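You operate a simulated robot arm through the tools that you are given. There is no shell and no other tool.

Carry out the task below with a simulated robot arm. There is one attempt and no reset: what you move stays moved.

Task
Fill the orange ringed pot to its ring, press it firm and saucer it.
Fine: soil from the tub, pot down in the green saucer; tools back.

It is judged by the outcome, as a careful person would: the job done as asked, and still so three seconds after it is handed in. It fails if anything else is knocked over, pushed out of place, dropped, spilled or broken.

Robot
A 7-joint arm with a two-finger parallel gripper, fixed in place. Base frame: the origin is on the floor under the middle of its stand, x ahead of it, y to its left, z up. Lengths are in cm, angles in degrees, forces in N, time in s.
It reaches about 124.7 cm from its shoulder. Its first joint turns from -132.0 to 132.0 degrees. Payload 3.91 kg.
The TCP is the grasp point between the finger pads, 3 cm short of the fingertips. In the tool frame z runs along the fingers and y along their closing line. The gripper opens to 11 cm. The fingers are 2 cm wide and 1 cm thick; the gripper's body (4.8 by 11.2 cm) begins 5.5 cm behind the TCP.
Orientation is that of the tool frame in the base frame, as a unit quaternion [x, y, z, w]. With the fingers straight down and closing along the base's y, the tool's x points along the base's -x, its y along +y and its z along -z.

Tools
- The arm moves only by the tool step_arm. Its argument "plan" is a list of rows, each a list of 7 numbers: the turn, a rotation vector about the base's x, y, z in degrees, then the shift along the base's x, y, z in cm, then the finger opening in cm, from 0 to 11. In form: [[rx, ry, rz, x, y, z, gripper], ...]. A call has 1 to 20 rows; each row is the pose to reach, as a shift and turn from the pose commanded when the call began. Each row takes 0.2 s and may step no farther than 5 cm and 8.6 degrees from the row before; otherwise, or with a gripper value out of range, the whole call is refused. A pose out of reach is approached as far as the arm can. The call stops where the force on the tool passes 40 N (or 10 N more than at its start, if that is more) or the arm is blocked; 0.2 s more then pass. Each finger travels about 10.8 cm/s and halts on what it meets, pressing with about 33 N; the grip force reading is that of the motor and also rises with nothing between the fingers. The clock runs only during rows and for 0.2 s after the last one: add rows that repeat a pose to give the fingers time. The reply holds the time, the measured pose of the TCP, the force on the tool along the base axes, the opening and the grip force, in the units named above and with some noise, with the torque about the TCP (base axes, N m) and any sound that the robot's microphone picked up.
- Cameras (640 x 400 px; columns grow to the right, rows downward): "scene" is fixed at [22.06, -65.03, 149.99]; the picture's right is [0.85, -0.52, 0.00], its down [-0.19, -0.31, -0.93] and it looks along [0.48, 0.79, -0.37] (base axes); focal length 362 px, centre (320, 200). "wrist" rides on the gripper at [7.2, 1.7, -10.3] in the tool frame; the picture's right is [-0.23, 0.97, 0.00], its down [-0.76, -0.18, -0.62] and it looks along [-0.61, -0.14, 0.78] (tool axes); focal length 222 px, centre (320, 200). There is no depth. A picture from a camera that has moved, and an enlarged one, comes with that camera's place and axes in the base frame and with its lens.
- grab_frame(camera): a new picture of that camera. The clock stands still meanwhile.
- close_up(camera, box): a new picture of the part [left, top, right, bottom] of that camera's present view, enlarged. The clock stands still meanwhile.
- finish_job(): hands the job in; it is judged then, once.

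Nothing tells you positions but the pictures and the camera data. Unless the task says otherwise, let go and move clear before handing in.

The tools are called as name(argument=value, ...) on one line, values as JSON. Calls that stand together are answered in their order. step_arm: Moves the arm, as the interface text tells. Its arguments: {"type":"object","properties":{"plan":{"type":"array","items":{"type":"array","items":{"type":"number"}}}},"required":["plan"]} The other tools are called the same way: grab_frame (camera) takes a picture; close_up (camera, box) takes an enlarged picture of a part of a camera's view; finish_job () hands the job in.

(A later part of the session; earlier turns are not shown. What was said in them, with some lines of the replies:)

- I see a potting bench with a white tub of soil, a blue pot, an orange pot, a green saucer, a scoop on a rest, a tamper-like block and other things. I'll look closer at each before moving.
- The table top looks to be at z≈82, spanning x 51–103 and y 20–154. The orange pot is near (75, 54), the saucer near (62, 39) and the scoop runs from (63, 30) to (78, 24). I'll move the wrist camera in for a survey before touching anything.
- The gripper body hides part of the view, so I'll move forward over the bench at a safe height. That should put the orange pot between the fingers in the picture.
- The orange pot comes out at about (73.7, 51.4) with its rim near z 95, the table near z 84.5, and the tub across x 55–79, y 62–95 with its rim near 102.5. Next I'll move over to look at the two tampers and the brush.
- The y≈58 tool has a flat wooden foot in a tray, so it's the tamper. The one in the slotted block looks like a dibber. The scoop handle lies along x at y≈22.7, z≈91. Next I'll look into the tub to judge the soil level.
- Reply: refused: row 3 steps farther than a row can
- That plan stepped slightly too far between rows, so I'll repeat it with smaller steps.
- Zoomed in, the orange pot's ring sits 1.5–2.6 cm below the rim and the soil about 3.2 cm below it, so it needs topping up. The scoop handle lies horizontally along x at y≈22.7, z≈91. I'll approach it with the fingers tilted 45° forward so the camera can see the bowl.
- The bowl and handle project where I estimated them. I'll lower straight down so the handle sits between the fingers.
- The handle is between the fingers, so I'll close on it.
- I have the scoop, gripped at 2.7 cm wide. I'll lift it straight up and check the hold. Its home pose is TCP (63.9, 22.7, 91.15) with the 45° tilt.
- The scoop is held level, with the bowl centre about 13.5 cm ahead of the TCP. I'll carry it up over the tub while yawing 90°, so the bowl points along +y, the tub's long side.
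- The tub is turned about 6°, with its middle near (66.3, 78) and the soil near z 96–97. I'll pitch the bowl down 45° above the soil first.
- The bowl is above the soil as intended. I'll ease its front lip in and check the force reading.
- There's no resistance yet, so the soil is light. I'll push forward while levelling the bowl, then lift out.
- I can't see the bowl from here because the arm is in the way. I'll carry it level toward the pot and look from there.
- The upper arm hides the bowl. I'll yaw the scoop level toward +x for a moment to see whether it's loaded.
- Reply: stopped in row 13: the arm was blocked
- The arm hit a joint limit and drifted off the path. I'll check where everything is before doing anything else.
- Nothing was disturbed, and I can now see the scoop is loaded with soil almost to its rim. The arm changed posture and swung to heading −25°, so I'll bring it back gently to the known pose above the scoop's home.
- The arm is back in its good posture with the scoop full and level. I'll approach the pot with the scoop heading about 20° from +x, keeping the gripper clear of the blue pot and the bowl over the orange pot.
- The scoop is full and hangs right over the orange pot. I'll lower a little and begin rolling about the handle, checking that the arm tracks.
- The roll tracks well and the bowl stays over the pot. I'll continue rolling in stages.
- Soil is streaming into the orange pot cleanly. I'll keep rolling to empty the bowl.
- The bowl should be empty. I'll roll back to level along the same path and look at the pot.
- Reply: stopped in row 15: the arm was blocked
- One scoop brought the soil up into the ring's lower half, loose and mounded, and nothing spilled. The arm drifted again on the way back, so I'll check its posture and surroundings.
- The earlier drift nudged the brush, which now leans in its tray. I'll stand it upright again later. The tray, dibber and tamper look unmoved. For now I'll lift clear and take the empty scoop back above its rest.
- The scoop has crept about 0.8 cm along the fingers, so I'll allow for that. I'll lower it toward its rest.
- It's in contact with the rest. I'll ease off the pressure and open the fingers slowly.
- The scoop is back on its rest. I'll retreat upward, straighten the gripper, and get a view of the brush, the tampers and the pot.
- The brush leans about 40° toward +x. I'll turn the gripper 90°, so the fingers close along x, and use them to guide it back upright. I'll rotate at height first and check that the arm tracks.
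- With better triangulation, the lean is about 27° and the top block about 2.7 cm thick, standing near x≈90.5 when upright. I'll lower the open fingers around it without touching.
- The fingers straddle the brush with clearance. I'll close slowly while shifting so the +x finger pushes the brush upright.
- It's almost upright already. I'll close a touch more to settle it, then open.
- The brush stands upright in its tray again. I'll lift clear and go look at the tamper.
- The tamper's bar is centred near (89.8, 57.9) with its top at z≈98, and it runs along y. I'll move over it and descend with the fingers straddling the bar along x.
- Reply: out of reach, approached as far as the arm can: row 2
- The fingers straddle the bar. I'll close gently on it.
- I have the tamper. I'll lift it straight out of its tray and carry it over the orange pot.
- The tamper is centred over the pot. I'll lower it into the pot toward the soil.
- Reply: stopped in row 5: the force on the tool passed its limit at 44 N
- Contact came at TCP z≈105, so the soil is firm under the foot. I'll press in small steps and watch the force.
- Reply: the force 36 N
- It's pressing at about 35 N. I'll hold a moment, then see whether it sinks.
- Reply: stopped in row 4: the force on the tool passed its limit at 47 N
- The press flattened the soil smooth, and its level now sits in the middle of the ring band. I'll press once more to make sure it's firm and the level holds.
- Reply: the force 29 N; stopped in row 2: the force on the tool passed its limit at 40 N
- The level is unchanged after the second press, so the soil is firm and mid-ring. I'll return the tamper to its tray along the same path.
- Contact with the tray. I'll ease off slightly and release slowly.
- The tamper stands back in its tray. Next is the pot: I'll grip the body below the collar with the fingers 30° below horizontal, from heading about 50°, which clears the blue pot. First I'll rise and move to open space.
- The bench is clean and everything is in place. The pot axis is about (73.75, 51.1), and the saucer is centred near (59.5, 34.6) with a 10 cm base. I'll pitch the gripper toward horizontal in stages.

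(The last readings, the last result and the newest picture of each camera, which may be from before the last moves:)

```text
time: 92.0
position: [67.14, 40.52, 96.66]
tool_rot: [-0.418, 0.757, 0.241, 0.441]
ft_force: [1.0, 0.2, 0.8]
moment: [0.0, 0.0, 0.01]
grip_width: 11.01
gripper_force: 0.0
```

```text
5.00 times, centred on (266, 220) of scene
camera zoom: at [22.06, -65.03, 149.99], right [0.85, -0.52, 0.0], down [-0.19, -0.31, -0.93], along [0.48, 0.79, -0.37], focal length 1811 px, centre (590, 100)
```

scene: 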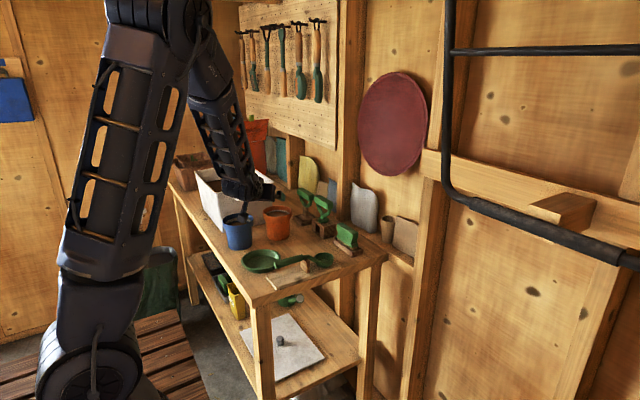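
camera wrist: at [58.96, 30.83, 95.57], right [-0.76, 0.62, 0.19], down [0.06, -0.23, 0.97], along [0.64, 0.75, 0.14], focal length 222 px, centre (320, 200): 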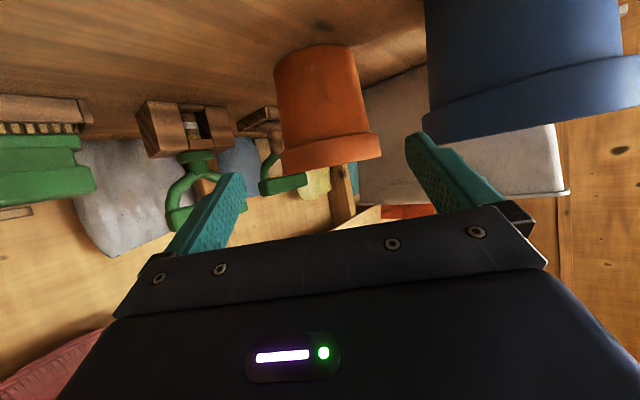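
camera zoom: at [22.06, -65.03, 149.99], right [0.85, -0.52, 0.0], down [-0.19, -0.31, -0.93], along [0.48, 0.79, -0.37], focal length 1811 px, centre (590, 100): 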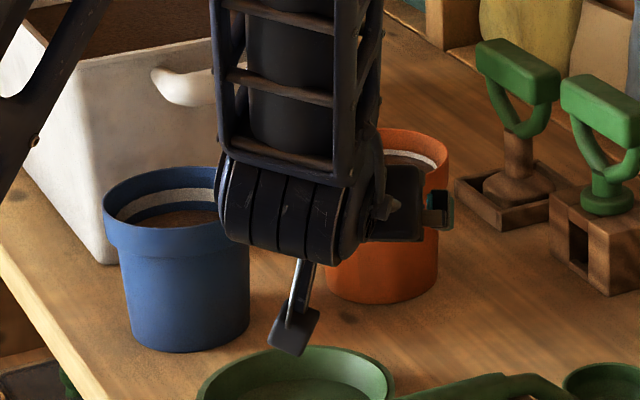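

The pot is centred between the fingers. I'll slide in along the finger direction, pausing to check.

step_arm(plan=[[0, 0, 0, 1.2, 2.0, -1.4, 11], [0, 0, 0, 2.4, 4.0, -2.8, 11], [0, 0, 0, 3.5, 5.9, -4.1, 11], [0, 0, 0, 3.5, 5.9, -4.1, 11]])

grab_frame(camera="wrist")

close_up(camera="scene", box=[210, 180, 322, 260])

```text
time: 93.0
position: [70.55, 46.53, 92.36]
tool_rot: [-0.417, 0.757, 0.241, 0.442]
ft_force: [-0.1, 0.5, -0.5]
moment: [-0.02, -0.04, 0.0]
grip_width: 11.0
gripper_force: 0.0
```

```text
taken
camera wrist: at [62.3, 36.87, 91.35], right [-0.76, 0.62, 0.19], down [0.06, -0.23, 0.97], along [0.64, 0.75, 0.14], focal length 222 px, centre (320, 200)
```

wrist: 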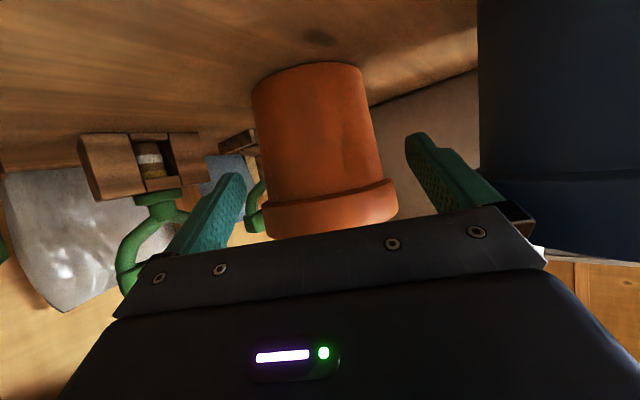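

```text
5.00 times, centred on (266, 220) of scene
camera zoom: at [22.06, -65.03, 149.99], right [0.85, -0.52, 0.0], down [-0.19, -0.31, -0.93], along [0.48, 0.79, -0.37], focal length 1811 px, centre (590, 100)
```

zoom: 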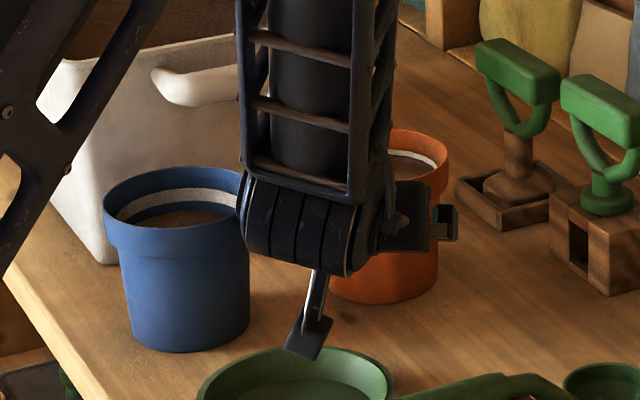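

step_arm(plan=[[0, 0, 0, 0.6, 1.0, -0.65, 11], [0, 0, 0, 1.2, 2.0, -1.3, 11], [0, 0, 0, 1.68, 2.94, -1.86, 11], [0, 0, 0, 1.68, 2.94, -1.86, 11]])

grab_frame(camera="wrist")

close_up(camera="scene", box=[240, 190, 320, 250])

```text
time: 94.0
position: [72.33, 49.5, 90.54]
tool_rot: [-0.417, 0.757, 0.24, 0.442]
ft_force: [0.3, -0.3, 0.6]
moment: [0.01, -0.01, 0.02]
grip_width: 11.01
gripper_force: 0.1
```

```text
taken
camera wrist: at [64.03, 39.84, 89.44], right [-0.76, 0.62, 0.19], down [0.06, -0.23, 0.97], along [0.64, 0.75, 0.14], focal length 222 px, centre (320, 200)
```

wrist: 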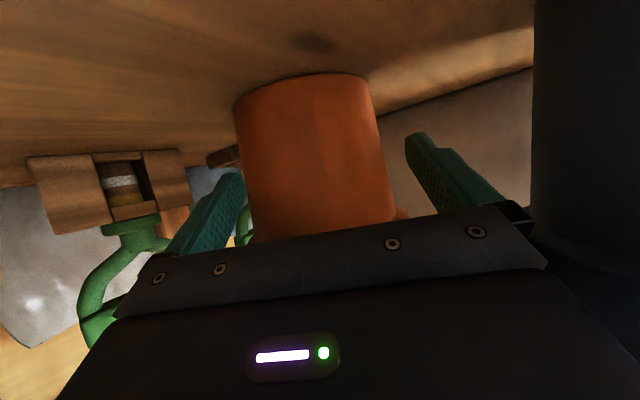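

```text
6.67 times, centred on (280, 220) of scene
camera zoom: at [22.06, -65.03, 149.99], right [0.85, -0.52, 0.0], down [-0.19, -0.31, -0.93], along [0.48, 0.79, -0.37], focal length 2414 px, centre (587, 67)
```

zoom: 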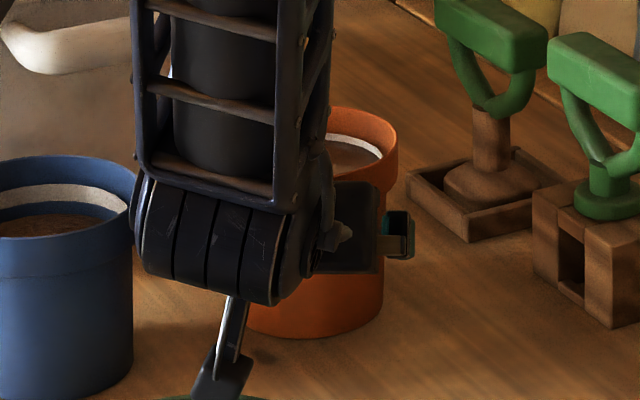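

The fingers are around the body under the collar with no contact yet. I'll close slowly.

step_arm(plan=[[0, 0, 0, 0, 0, 0, 10.2], [0, 0, 0, 0, 0, 0, 9.6], [0, 0, 0, 0, 0, 0, 9.2], [0, 0, 0, 0, 0, 0, 8.9], [0, 0, 0, 0, 0, 0, 8.5], [0, 0, 0, 0, 0, 0, 8.0], [0, 0, 0, 0, 0, 0, 8.0]])

grab_frame(camera="wrist")

close_up(camera="scene", box=[240, 190, 320, 250])

```text
time: 95.6
position: [72.24, 49.52, 90.54]
tool_rot: [-0.417, 0.757, 0.241, 0.441]
ft_force: [0.7, -1.0, 0.6]
moment: [0.07, 0.08, 0.07]
grip_width: 9.3
gripper_force: 32.7
```

```text
taken
camera wrist: at [64.03, 39.82, 89.45], right [-0.76, 0.62, 0.19], down [0.06, -0.23, 0.97], along [0.64, 0.75, 0.14], focal length 222 px, centre (320, 200)
```

wrist: 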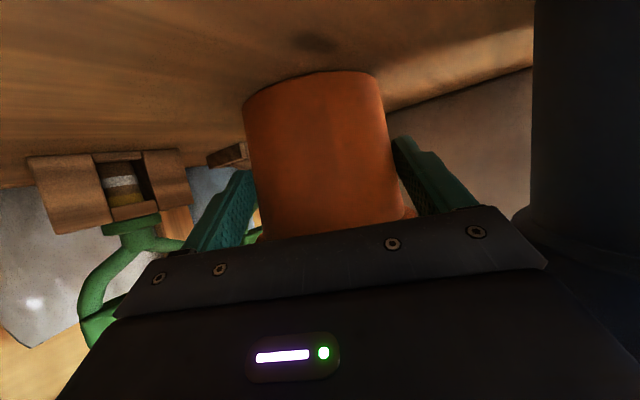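

```text
6.67 times, centred on (280, 220) of scene
camera zoom: at [22.06, -65.03, 149.99], right [0.85, -0.52, 0.0], down [-0.19, -0.31, -0.93], along [0.48, 0.79, -0.37], focal length 2414 px, centre (587, 67)
```

zoom: 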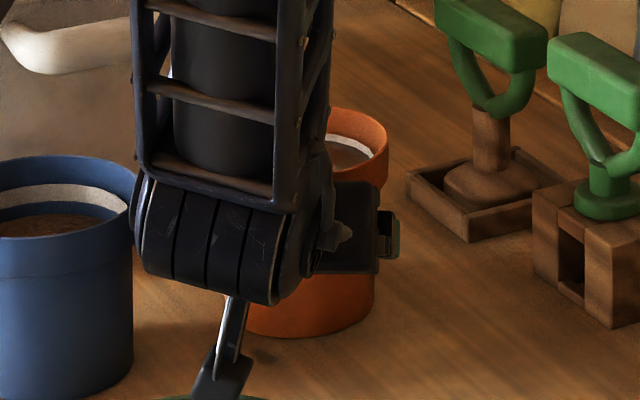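

Gripped at 9.3 cm. I'll lift a little and check that the pot hangs level.

step_arm(plan=[[0, 0, 0, 0, 0, 0, 5], [0, 0, 0, 0, 0, 0, 0], [0, 0, 0, 0, 0, 0.5, 0], [0, 0, 0, 0, 0, 1.2, 0], [0, 0, 0, 0, 0, 2.0, 0], [0, 0, 0, 0, 0, 2.0, 0]])

grab_frame(camera="wrist")

close_up(camera="scene", box=[240, 190, 320, 250])

```text
time: 97.0
position: [72.13, 49.57, 92.53]
tool_rot: [-0.417, 0.757, 0.24, 0.442]
ft_force: [1.0, 0.5, -2.6]
moment: [-0.05, 0.04, -0.01]
grip_width: 9.28
gripper_force: 33.6
```

```text
taken
camera wrist: at [63.97, 39.82, 91.39], right [-0.76, 0.62, 0.19], down [0.06, -0.23, 0.97], along [0.64, 0.75, 0.14], focal length 222 px, centre (320, 200)
```

wrist: 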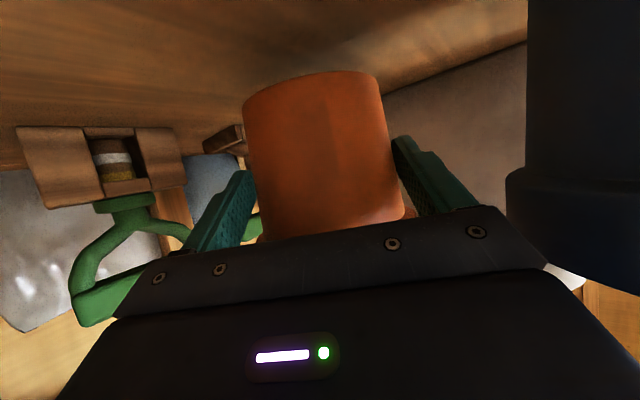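

```text
6.67 times, centred on (280, 220) of scene
camera zoom: at [22.06, -65.03, 149.99], right [0.85, -0.52, 0.0], down [-0.19, -0.31, -0.93], along [0.48, 0.79, -0.37], focal length 2414 px, centre (587, 67)
```

zoom: 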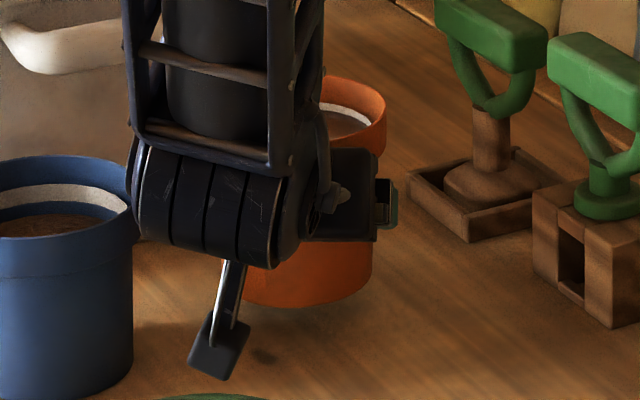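

It lifts cleanly and stays level. I'll raise it clear of the saucer rim and carry it over smoothly, turning to heading 40°.

step_arm(plan=[[0, 0, 0, 0, 0, 2, 0], [0, 0, 0, 0, 0, 4, 0], [0, 0, 0, 0, 0, 6, 0], [0, 0, 0, -0.8, -2.5, 6, 0], [0, 0, 0, -1.7, -5.2, 6, 0], [0, 0, 0, -2.6, -7.8, 6, 0], [0, 0, -3, -4.5, -9.7, 6, 0], [0, 0, -6, -6.6, -11.3, 6, 0], [0, 0, -9, -8.7, -12.9, 6, 0], [0, 0, -12, -10.8, -14.4, 6, 0], [0, 0, -15, -12.7, -15.6, 6, 0], [0, 0, -18, -14, -16.1, 6, 0], [0, 0, -18, -14, -16.1, 6, 0]])

grab_frame(camera="scene")

close_up(camera="scene", box=[210, 200, 322, 290])

grab_frame(camera="wrist")

```text
time: 99.8
position: [58.29, 33.23, 98.67]
tool_rot: [-0.293, 0.813, 0.168, 0.474]
ft_force: [-0.3, -0.1, -1.4]
moment: [0.0, 0.04, 0.02]
grip_width: 9.26
gripper_force: 33.0
```

```text
taken
```

scene: 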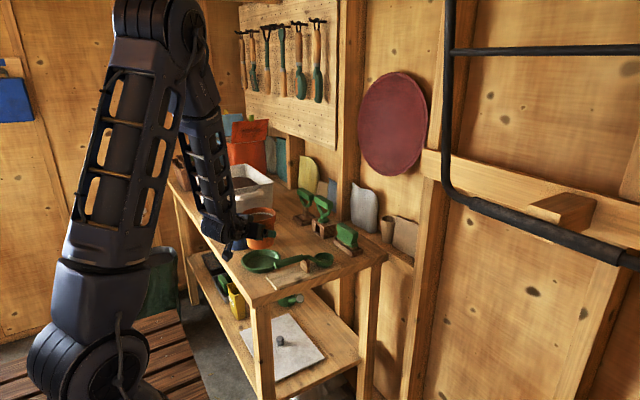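

```text
4.44 times, centred on (266, 245) of scene
camera zoom: at [22.06, -65.03, 149.99], right [0.85, -0.52, 0.0], down [-0.19, -0.31, -0.93], along [0.48, 0.79, -0.37], focal length 1609 px, centre (560, 0)
```

zoom: 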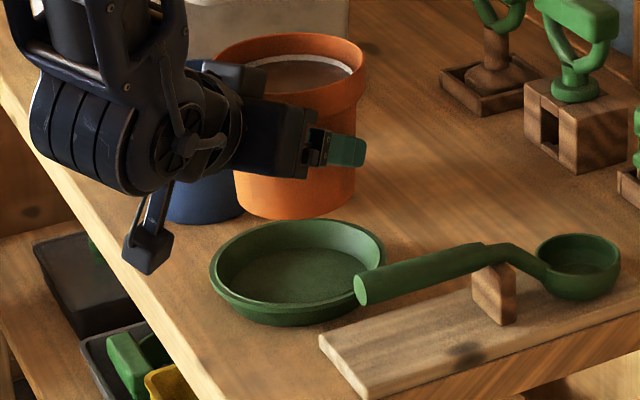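

```text
taken
camera wrist: at [47.46, 26.52, 97.58], right [-0.53, 0.82, 0.19], down [-0.02, -0.24, 0.97], along [0.85, 0.52, 0.14], focal length 222 px, centre (320, 200)
```

wrist: 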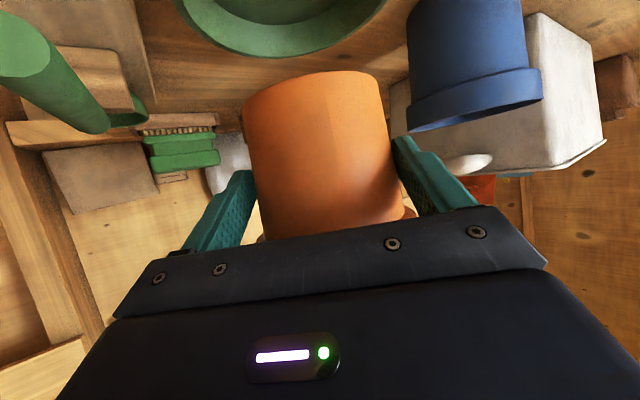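

The pot is hanging level above the saucer, within about half a centimetre of centre. I'll correct that and lower it.

step_arm(plan=[[0, 0, 0, -0.3, 0.2, -1.5, 0], [0, 0, 0, -0.3, 0.2, -3, 0], [0, 0, 0, -0.3, 0.2, -4.5, 0], [0, 0, 0, -0.3, 0.2, -5.5, 0], [0, 0, 0, -0.3, 0.2, -6.2, 0], [0, 0, 0, -0.3, 0.2, -6.2, 0]])

close_up(camera="scene", box=[210, 200, 322, 290])

grab_frame(camera="wrist")

```text
time: 101.2
position: [58.01, 33.5, 92.32]
tool_rot: [-0.293, 0.813, 0.168, 0.474]
ft_force: [-0.2, -0.4, -2.1]
moment: [-0.03, 0.03, -0.01]
grip_width: 9.23
gripper_force: 33.2
```

```text
4.44 times, centred on (266, 245) of scene
camera zoom: at [22.06, -65.03, 149.99], right [0.85, -0.52, 0.0], down [-0.19, -0.31, -0.93], along [0.48, 0.79, -0.37], focal length 1609 px, centre (560, 0)
```

zoom: 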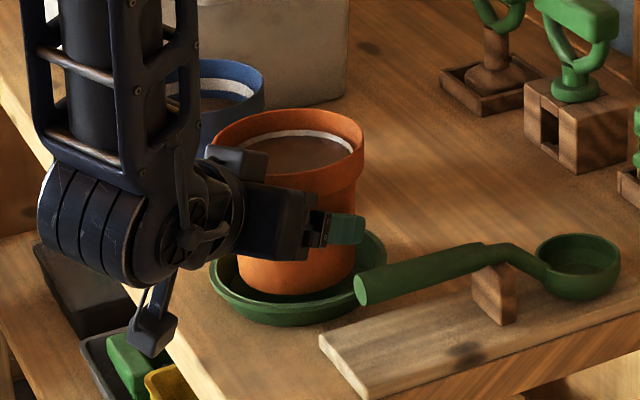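

```text
taken
camera wrist: at [47.23, 26.79, 91.3], right [-0.53, 0.82, 0.19], down [-0.02, -0.24, 0.97], along [0.84, 0.52, 0.14], focal length 222 px, centre (320, 200)
```

wrist: 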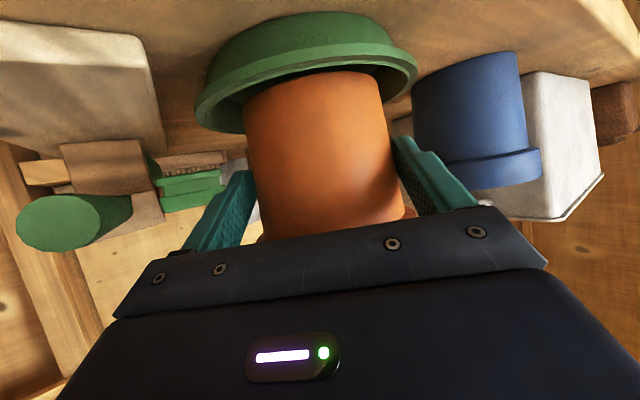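

step_arm(plan=[[0, 0, 0, 0, 0, -0.4, 0], [0, 0, 0, 0, 0, -0.7, 0], [0, 0, 0, 0, 0, -0.9, 0], [0, 0, 0, 0, 0, -1.0, 0], [0, 0, 0, 0, 0, -1.0, 0]])

step_arm(plan=[[0, 0, 0, 0, 0, -0.1, 0], [0, 0, 0, 0, 0, -0.2, 0], [0, 0, 0, 0, 0, -0.2, 0]])

```text
time: 102.4
position: [58.04, 33.43, 91.27]
tool_rot: [-0.293, 0.813, 0.168, 0.475]
ft_force: [0.7, 0.5, -1.8]
moment: [-0.01, 0.07, -0.02]
grip_width: 9.25
gripper_force: 33.0
```

```text
time: 103.2
position: [57.87, 33.63, 91.18]
tool_rot: [-0.293, 0.813, 0.168, 0.473]
ft_force: [0.4, -0.1, -1.9]
moment: [-0.04, 0.07, -0.02]
grip_width: 9.23
gripper_force: 32.6
```

step_arm(plan=[[0, 0, 0, 0, 0, -0.1, 0], [0, 0, 0, 0, 0, -0.2, 0], [0, 0, 0, 0, 0, -0.2, 0]])

step_arm(plan=[[0, 0, 0, 0, 0, -0.1, 0], [0, 0, 0, 0, 0, -0.2, 0], [0, 0, 0, 0, 0, -0.2, 0]])

```text
time: 104.0
position: [57.93, 33.54, 91.02]
tool_rot: [-0.294, 0.812, 0.169, 0.475]
ft_force: [0.8, -1.1, 4.7]
moment: [0.17, 0.07, 0.01]
grip_width: 9.22
gripper_force: 33.0
```

```text
time: 104.8
position: [57.91, 33.53, 90.87]
tool_rot: [-0.294, 0.812, 0.169, 0.474]
ft_force: [2.6, -3.3, 16.8]
moment: [0.48, -0.29, 0.04]
grip_width: 9.17
gripper_force: 33.1
```

It's seated in the saucer. I'll ease the pressure and open the fingers slowly.

step_arm(plan=[[0, 0, 0, 0, 0, 0.2, 0], [0, 0, 0, 0, 0, 0.25, 9.0], [0, 0, 0, 0, 0, 0.25, 9.4], [0, 0, 0, 0, 0, 0.25, 9.8], [0, 0, 0, 0, 0, 0.25, 10.4], [0, 0, 0, 0, 0, 0.25, 11], [0, 0, 0, 0, 0, 0.25, 11]])

close_up(camera="scene", box=[210, 200, 322, 290])

grab_frame(camera="wrist")

```text
time: 106.4
position: [57.78, 33.54, 91.07]
tool_rot: [-0.294, 0.813, 0.169, 0.474]
ft_force: [0.4, 0.5, 0.2]
moment: [-0.02, 0.02, 0.0]
grip_width: 11.02
gripper_force: 0.0
```

```text
4.44 times, centred on (266, 245) of scene
camera zoom: at [22.06, -65.03, 149.99], right [0.85, -0.52, 0.0], down [-0.19, -0.31, -0.93], along [0.48, 0.79, -0.37], focal length 1609 px, centre (560, 0)
```

zoom: 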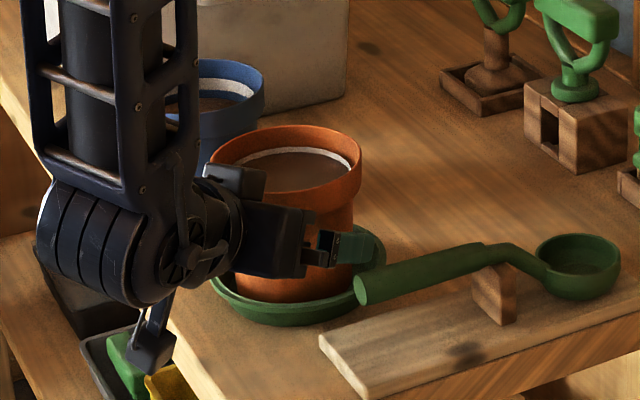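

```text
taken
camera wrist: at [47.03, 26.84, 89.95], right [-0.53, 0.82, 0.19], down [-0.02, -0.24, 0.97], along [0.84, 0.52, 0.14], focal length 222 px, centre (320, 200)
```

wrist: 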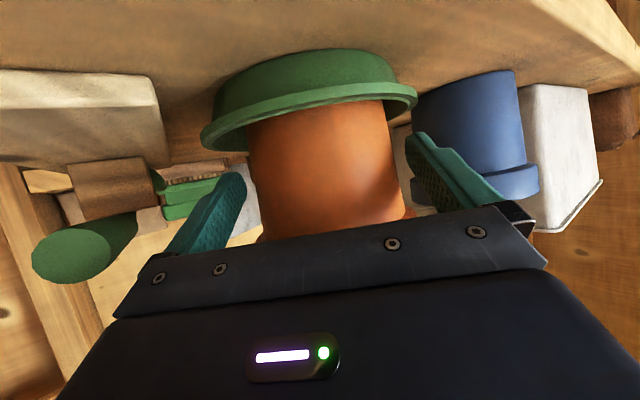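

step_arm(plan=[[0, 0, 0, -1.33, -1.11, 1, 11], [0, 0, 0, -3.3, -2.76, 2.5, 11], [0, 0, 0, -5.3, -4.4, 4, 11], [0, 0, 0, -7.3, -6.1, 5.5, 11], [0, 0, 0, -8.3, -6.9, 8, 11], [0, 0, 0, -8.3, -6.9, 12, 11], [0, 0, 0, -8.3, -6.9, 16, 11]])

grab_frame(camera="scene")

close_up(camera="scene", box=[210, 200, 322, 290])

close_up(camera="scene", box=[244, 222, 300, 262])

```text
time: 108.0
position: [52.51, 29.68, 108.34]
tool_rot: [-0.295, 0.813, 0.169, 0.473]
ft_force: [2.0, 0.9, -0.5]
moment: [0.0, 0.02, 0.03]
grip_width: 11.01
gripper_force: 0.1
out of reach, approached as far as the arm can: row 3, 4, 5, 6, 7
```

```text
taken
```

scene: 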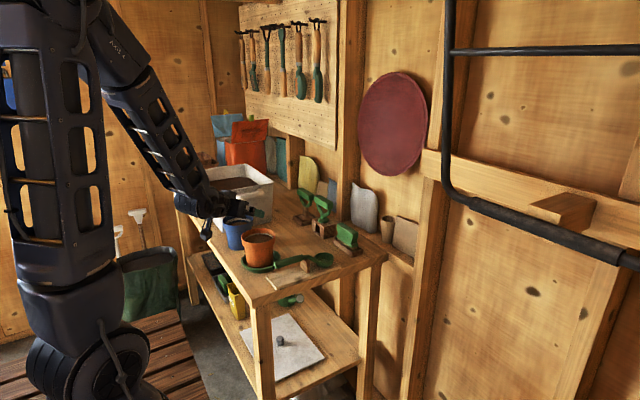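

```text
4.44 times, centred on (266, 245) of scene
camera zoom: at [22.06, -65.03, 149.99], right [0.85, -0.52, 0.0], down [-0.19, -0.31, -0.93], along [0.48, 0.79, -0.37], focal length 1609 px, centre (560, 0)
```

zoom: 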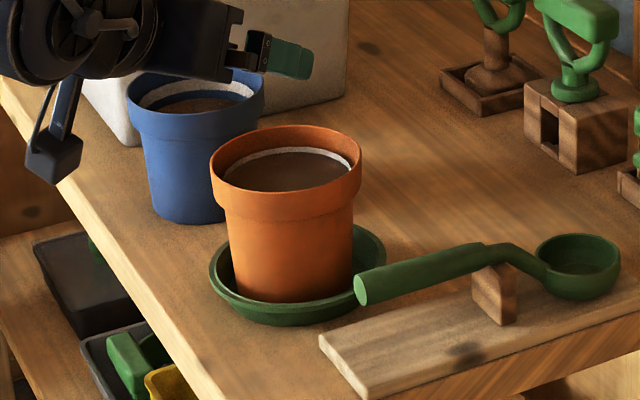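

```text
10.00 times, centred on (272, 242) of scene
camera zoom: at [22.06, -65.03, 149.99], right [0.85, -0.52, 0.0], down [-0.19, -0.31, -0.93], along [0.48, 0.79, -0.37], focal length 3621 px, centre (800, -220)
```

zoom: 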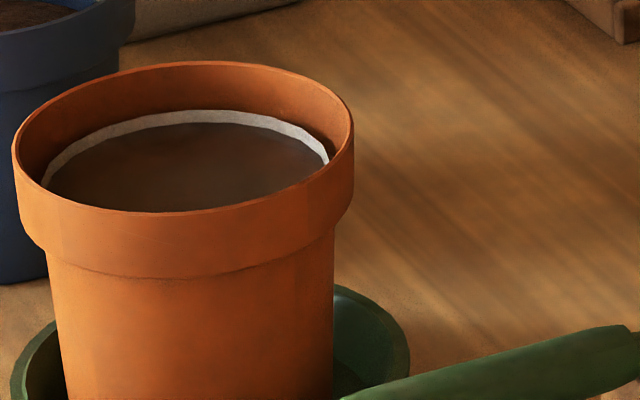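

The pot sits upright in the saucer with the level still mid-ring. I'll raise the arm and straighten the gripper to look at it from above.

step_arm(plan=[[-4.82, 5.75, 0, 0, 0.5, 2, 11], [-9.64, 11.5, 0, -0.5, 1.5, 4, 11], [-14.46, 17.2, 0, -1, 2.5, 6, 11], [-19.28, 23, 0, -1.5, 3.5, 8, 11], [-24.1, 28.7, 0, -2, 4.5, 10, 11], [-28.9, 34.5, 0, -2.5, 5.5, 11, 11], [-33.7, 40.2, 0, -2.5, 6.3, 12, 11], [-38.6, 46, 0, -2.5, 6.3, 12, 11], [-38.6, 46, 0, -2.5, 6.3, 12, 11]])

grab_frame(camera="wrist")

grab_frame(camera="scene")

```text
time: 110.2
position: [60.45, 6.54, 123.06]
tool_rot: [-0.079, 0.997, -0.004, 0.006]
ft_force: [-0.3, -0.7, -1.1]
moment: [-0.01, 0.0, -0.01]
grip_width: 11.01
gripper_force: 0.1
out of reach, approached as far as the arm can: row 2, 3, 4, 5, 6, 7, 8, 9
stopped in row 9: the arm was blocked; the commanded pose is now the measured one
```

```text
taken
camera wrist: at [52.77, 7.18, 133.43], right [0.07, 1.0, -0.01], down [0.77, -0.05, 0.63], along [0.63, -0.05, -0.77], focal length 222 px, centre (320, 200)
```

wrist: 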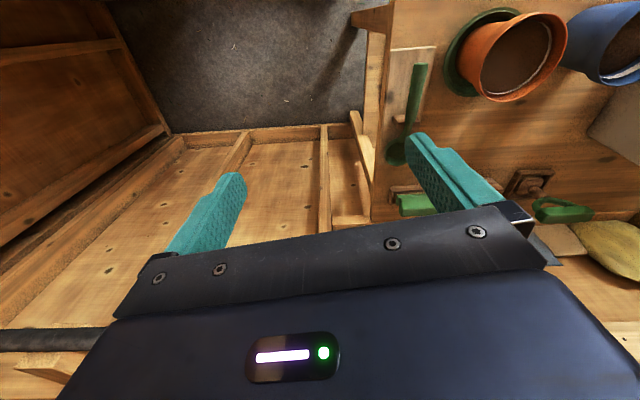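

```text
taken
```

scene: 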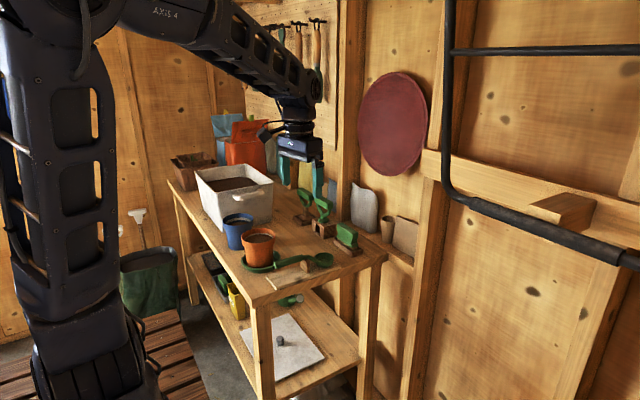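

The arm is clear and high. I'll move over for a top view of the pot, saucer and tools.

step_arm(plan=[[0, 0, -1, -0.5, 3.5, 0, 11], [0, 0, -2, -1.5, 7, 0, 11], [0, 0, -3, -2.5, 10.5, 0, 11], [0, 0, -4, -3.5, 14, 0, 11], [0, 0, -5, -4.5, 17.5, 0, 11], [0, 0, -7, -5.5, 21, 0, 11], [0, 0, -9, -6.5, 24, 0, 11], [0, 0, -9, -6.5, 24, 0, 11]])

grab_frame(camera="wrist")

close_up(camera="wrist", box=[220, 20, 460, 170])

close_up(camera="scene", box=[180, 150, 400, 290])

```text
time: 112.0
position: [50.82, 26.16, 124.43]
tool_rot: [-0.001, 1.0, -0.005, 0.006]
ft_force: [0.0, 1.1, -0.4]
moment: [-0.04, -0.04, -0.01]
grip_width: 10.98
gripper_force: 0.0
out of reach, approached as far as the arm can: row 5, 6, 7, 8
```

```text
taken
camera wrist: at [43.47, 27.96, 134.91], right [0.22, 0.97, -0.01], down [0.75, -0.17, 0.63], along [0.62, -0.15, -0.77], focal length 222 px, centre (320, 200)
```

wrist: 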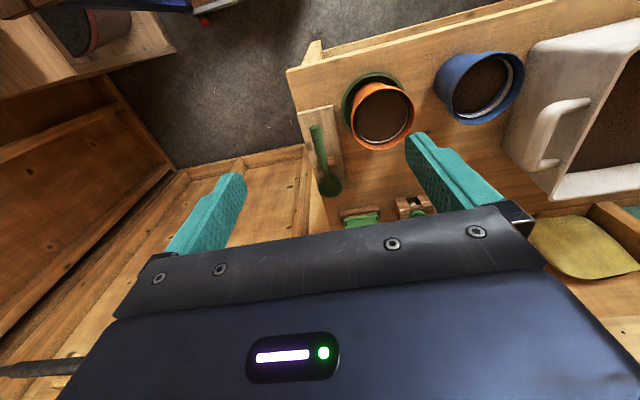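

```text
2.67 times, centred on (340, 95) of wrist
camera zoom: at [43.47, 27.96, 134.91], right [0.22, 0.97, -0.01], down [0.75, -0.17, 0.63], along [0.62, -0.15, -0.77], focal length 592 px, centre (267, 480)
```

zoom: 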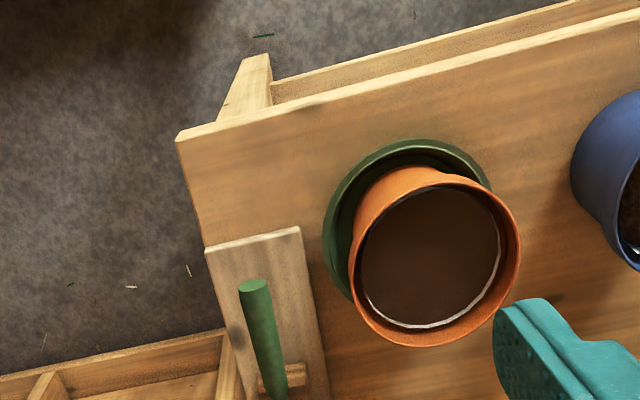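

```text
2.86 times, centred on (290, 220) of scene
camera zoom: at [22.06, -65.03, 149.99], right [0.85, -0.52, 0.0], down [-0.19, -0.31, -0.93], along [0.48, 0.79, -0.37], focal length 1035 px, centre (406, 143)
```

zoom: 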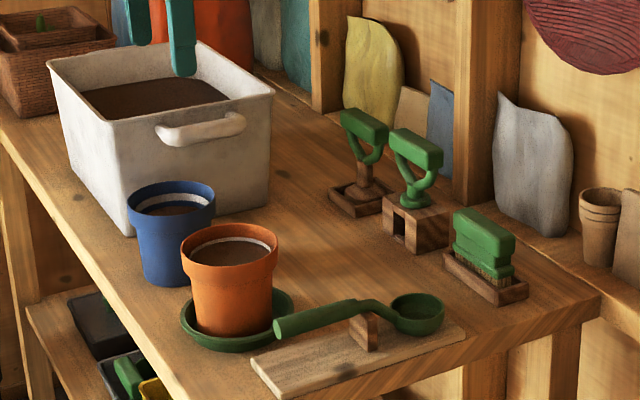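

Everything is in place: the pot is upright and centred in the green saucer, with the scoop, tamper and brush all home and no soil spilled. I'll settle the arm in a clear, reachable pose and take a last detailed look.

step_arm(plan=[[0, 0, 0, 0, -2, 2, 11], [0, 0, 0, 0, -4, 4, 11], [0, 0, 0, 0, -5, 6, 11], [0, 0, 0, 0, -5, 6, 11], [0, 0, 0, 0, -5, 6, 11]])

close_up(camera="scene", box=[235, 220, 345, 290])

close_up(camera="scene", box=[290, 180, 386, 260])

close_up(camera="scene", box=[238, 222, 278, 247])

grab_frame(camera="scene")

```text
time: 113.2
position: [50.7, 21.22, 130.45]
tool_rot: [-0.002, 1.0, -0.006, 0.005]
ft_force: [-0.2, 0.0, 0.0]
moment: [0.03, -0.02, -0.04]
grip_width: 11.02
gripper_force: 0.1
```

```text
5.71 times, centred on (290, 255) of scene
camera zoom: at [22.06, -65.03, 149.99], right [0.85, -0.52, 0.0], down [-0.19, -0.31, -0.93], along [0.48, 0.79, -0.37], focal length 2069 px, centre (491, -114)
```

zoom: 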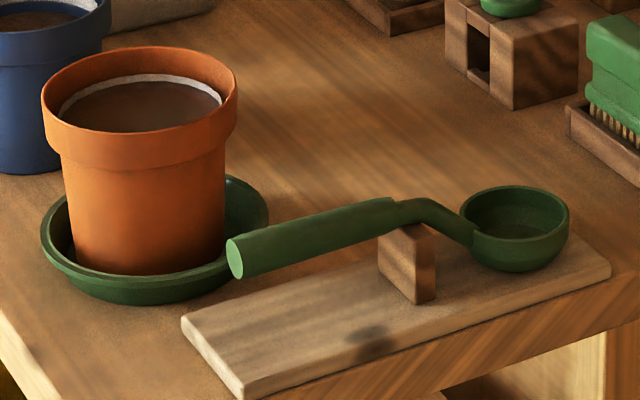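

```text
5.00 times, centred on (338, 220) of scene
camera zoom: at [22.06, -65.03, 149.99], right [0.85, -0.52, 0.0], down [-0.19, -0.31, -0.93], along [0.48, 0.79, -0.37], focal length 1811 px, centre (230, 100)
```

zoom: 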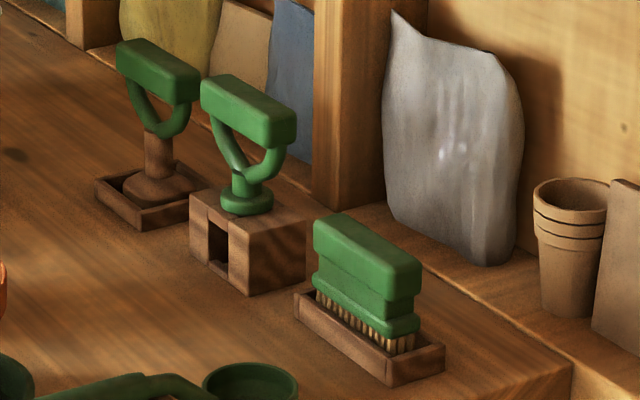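

```text
16.00 times, centred on (258, 234) of scene
camera zoom: at [22.06, -65.03, 149.99], right [0.85, -0.52, 0.0], down [-0.19, -0.31, -0.93], along [0.48, 0.79, -0.37], focal length 5794 px, centre (1312, -352)
```

zoom: 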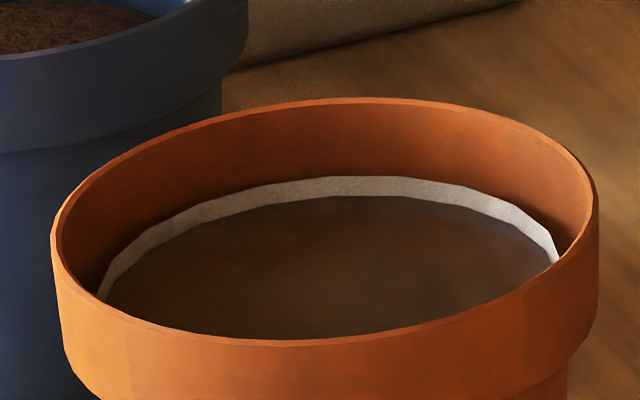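

```text
taken
```

scene: 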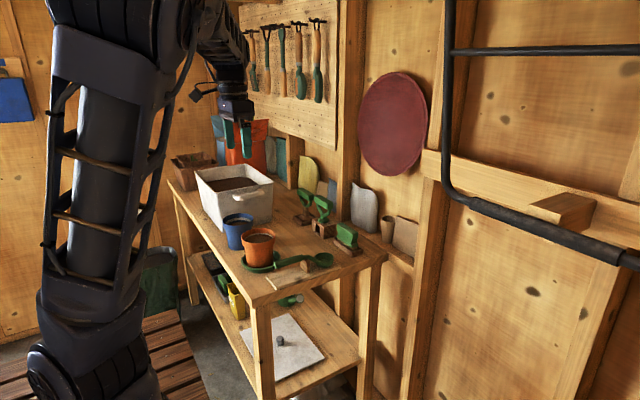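

The pot is filled to the ring, pressed smooth and firm, and standing upright in the green saucer. The scoop and tamper are back in place, and the brush is upright. The arm is clear, so I'm handing in.

finish_job()

```text
The job is handed in.
```

The orange pot is filled with soil from the tub to about the middle of its ring, pressed firm, and standing upright in the green saucer. I've handed the job in; no verdict came back.

- **Fill and press:** One scoop was enough. After two firm presses the surface was flat, and the level didn't drop on the second.
- **Tools:** The scoop is back on its rest and the tamper is back in its tray. I saw no spilled soil on the bench.
- **Brush knocked:** While I was bringing the empty scoop back from the pot, the arm drifted off course and tipped the brush over in its tray. I set it upright again. It looks the same as at the start, and the tray didn't move.
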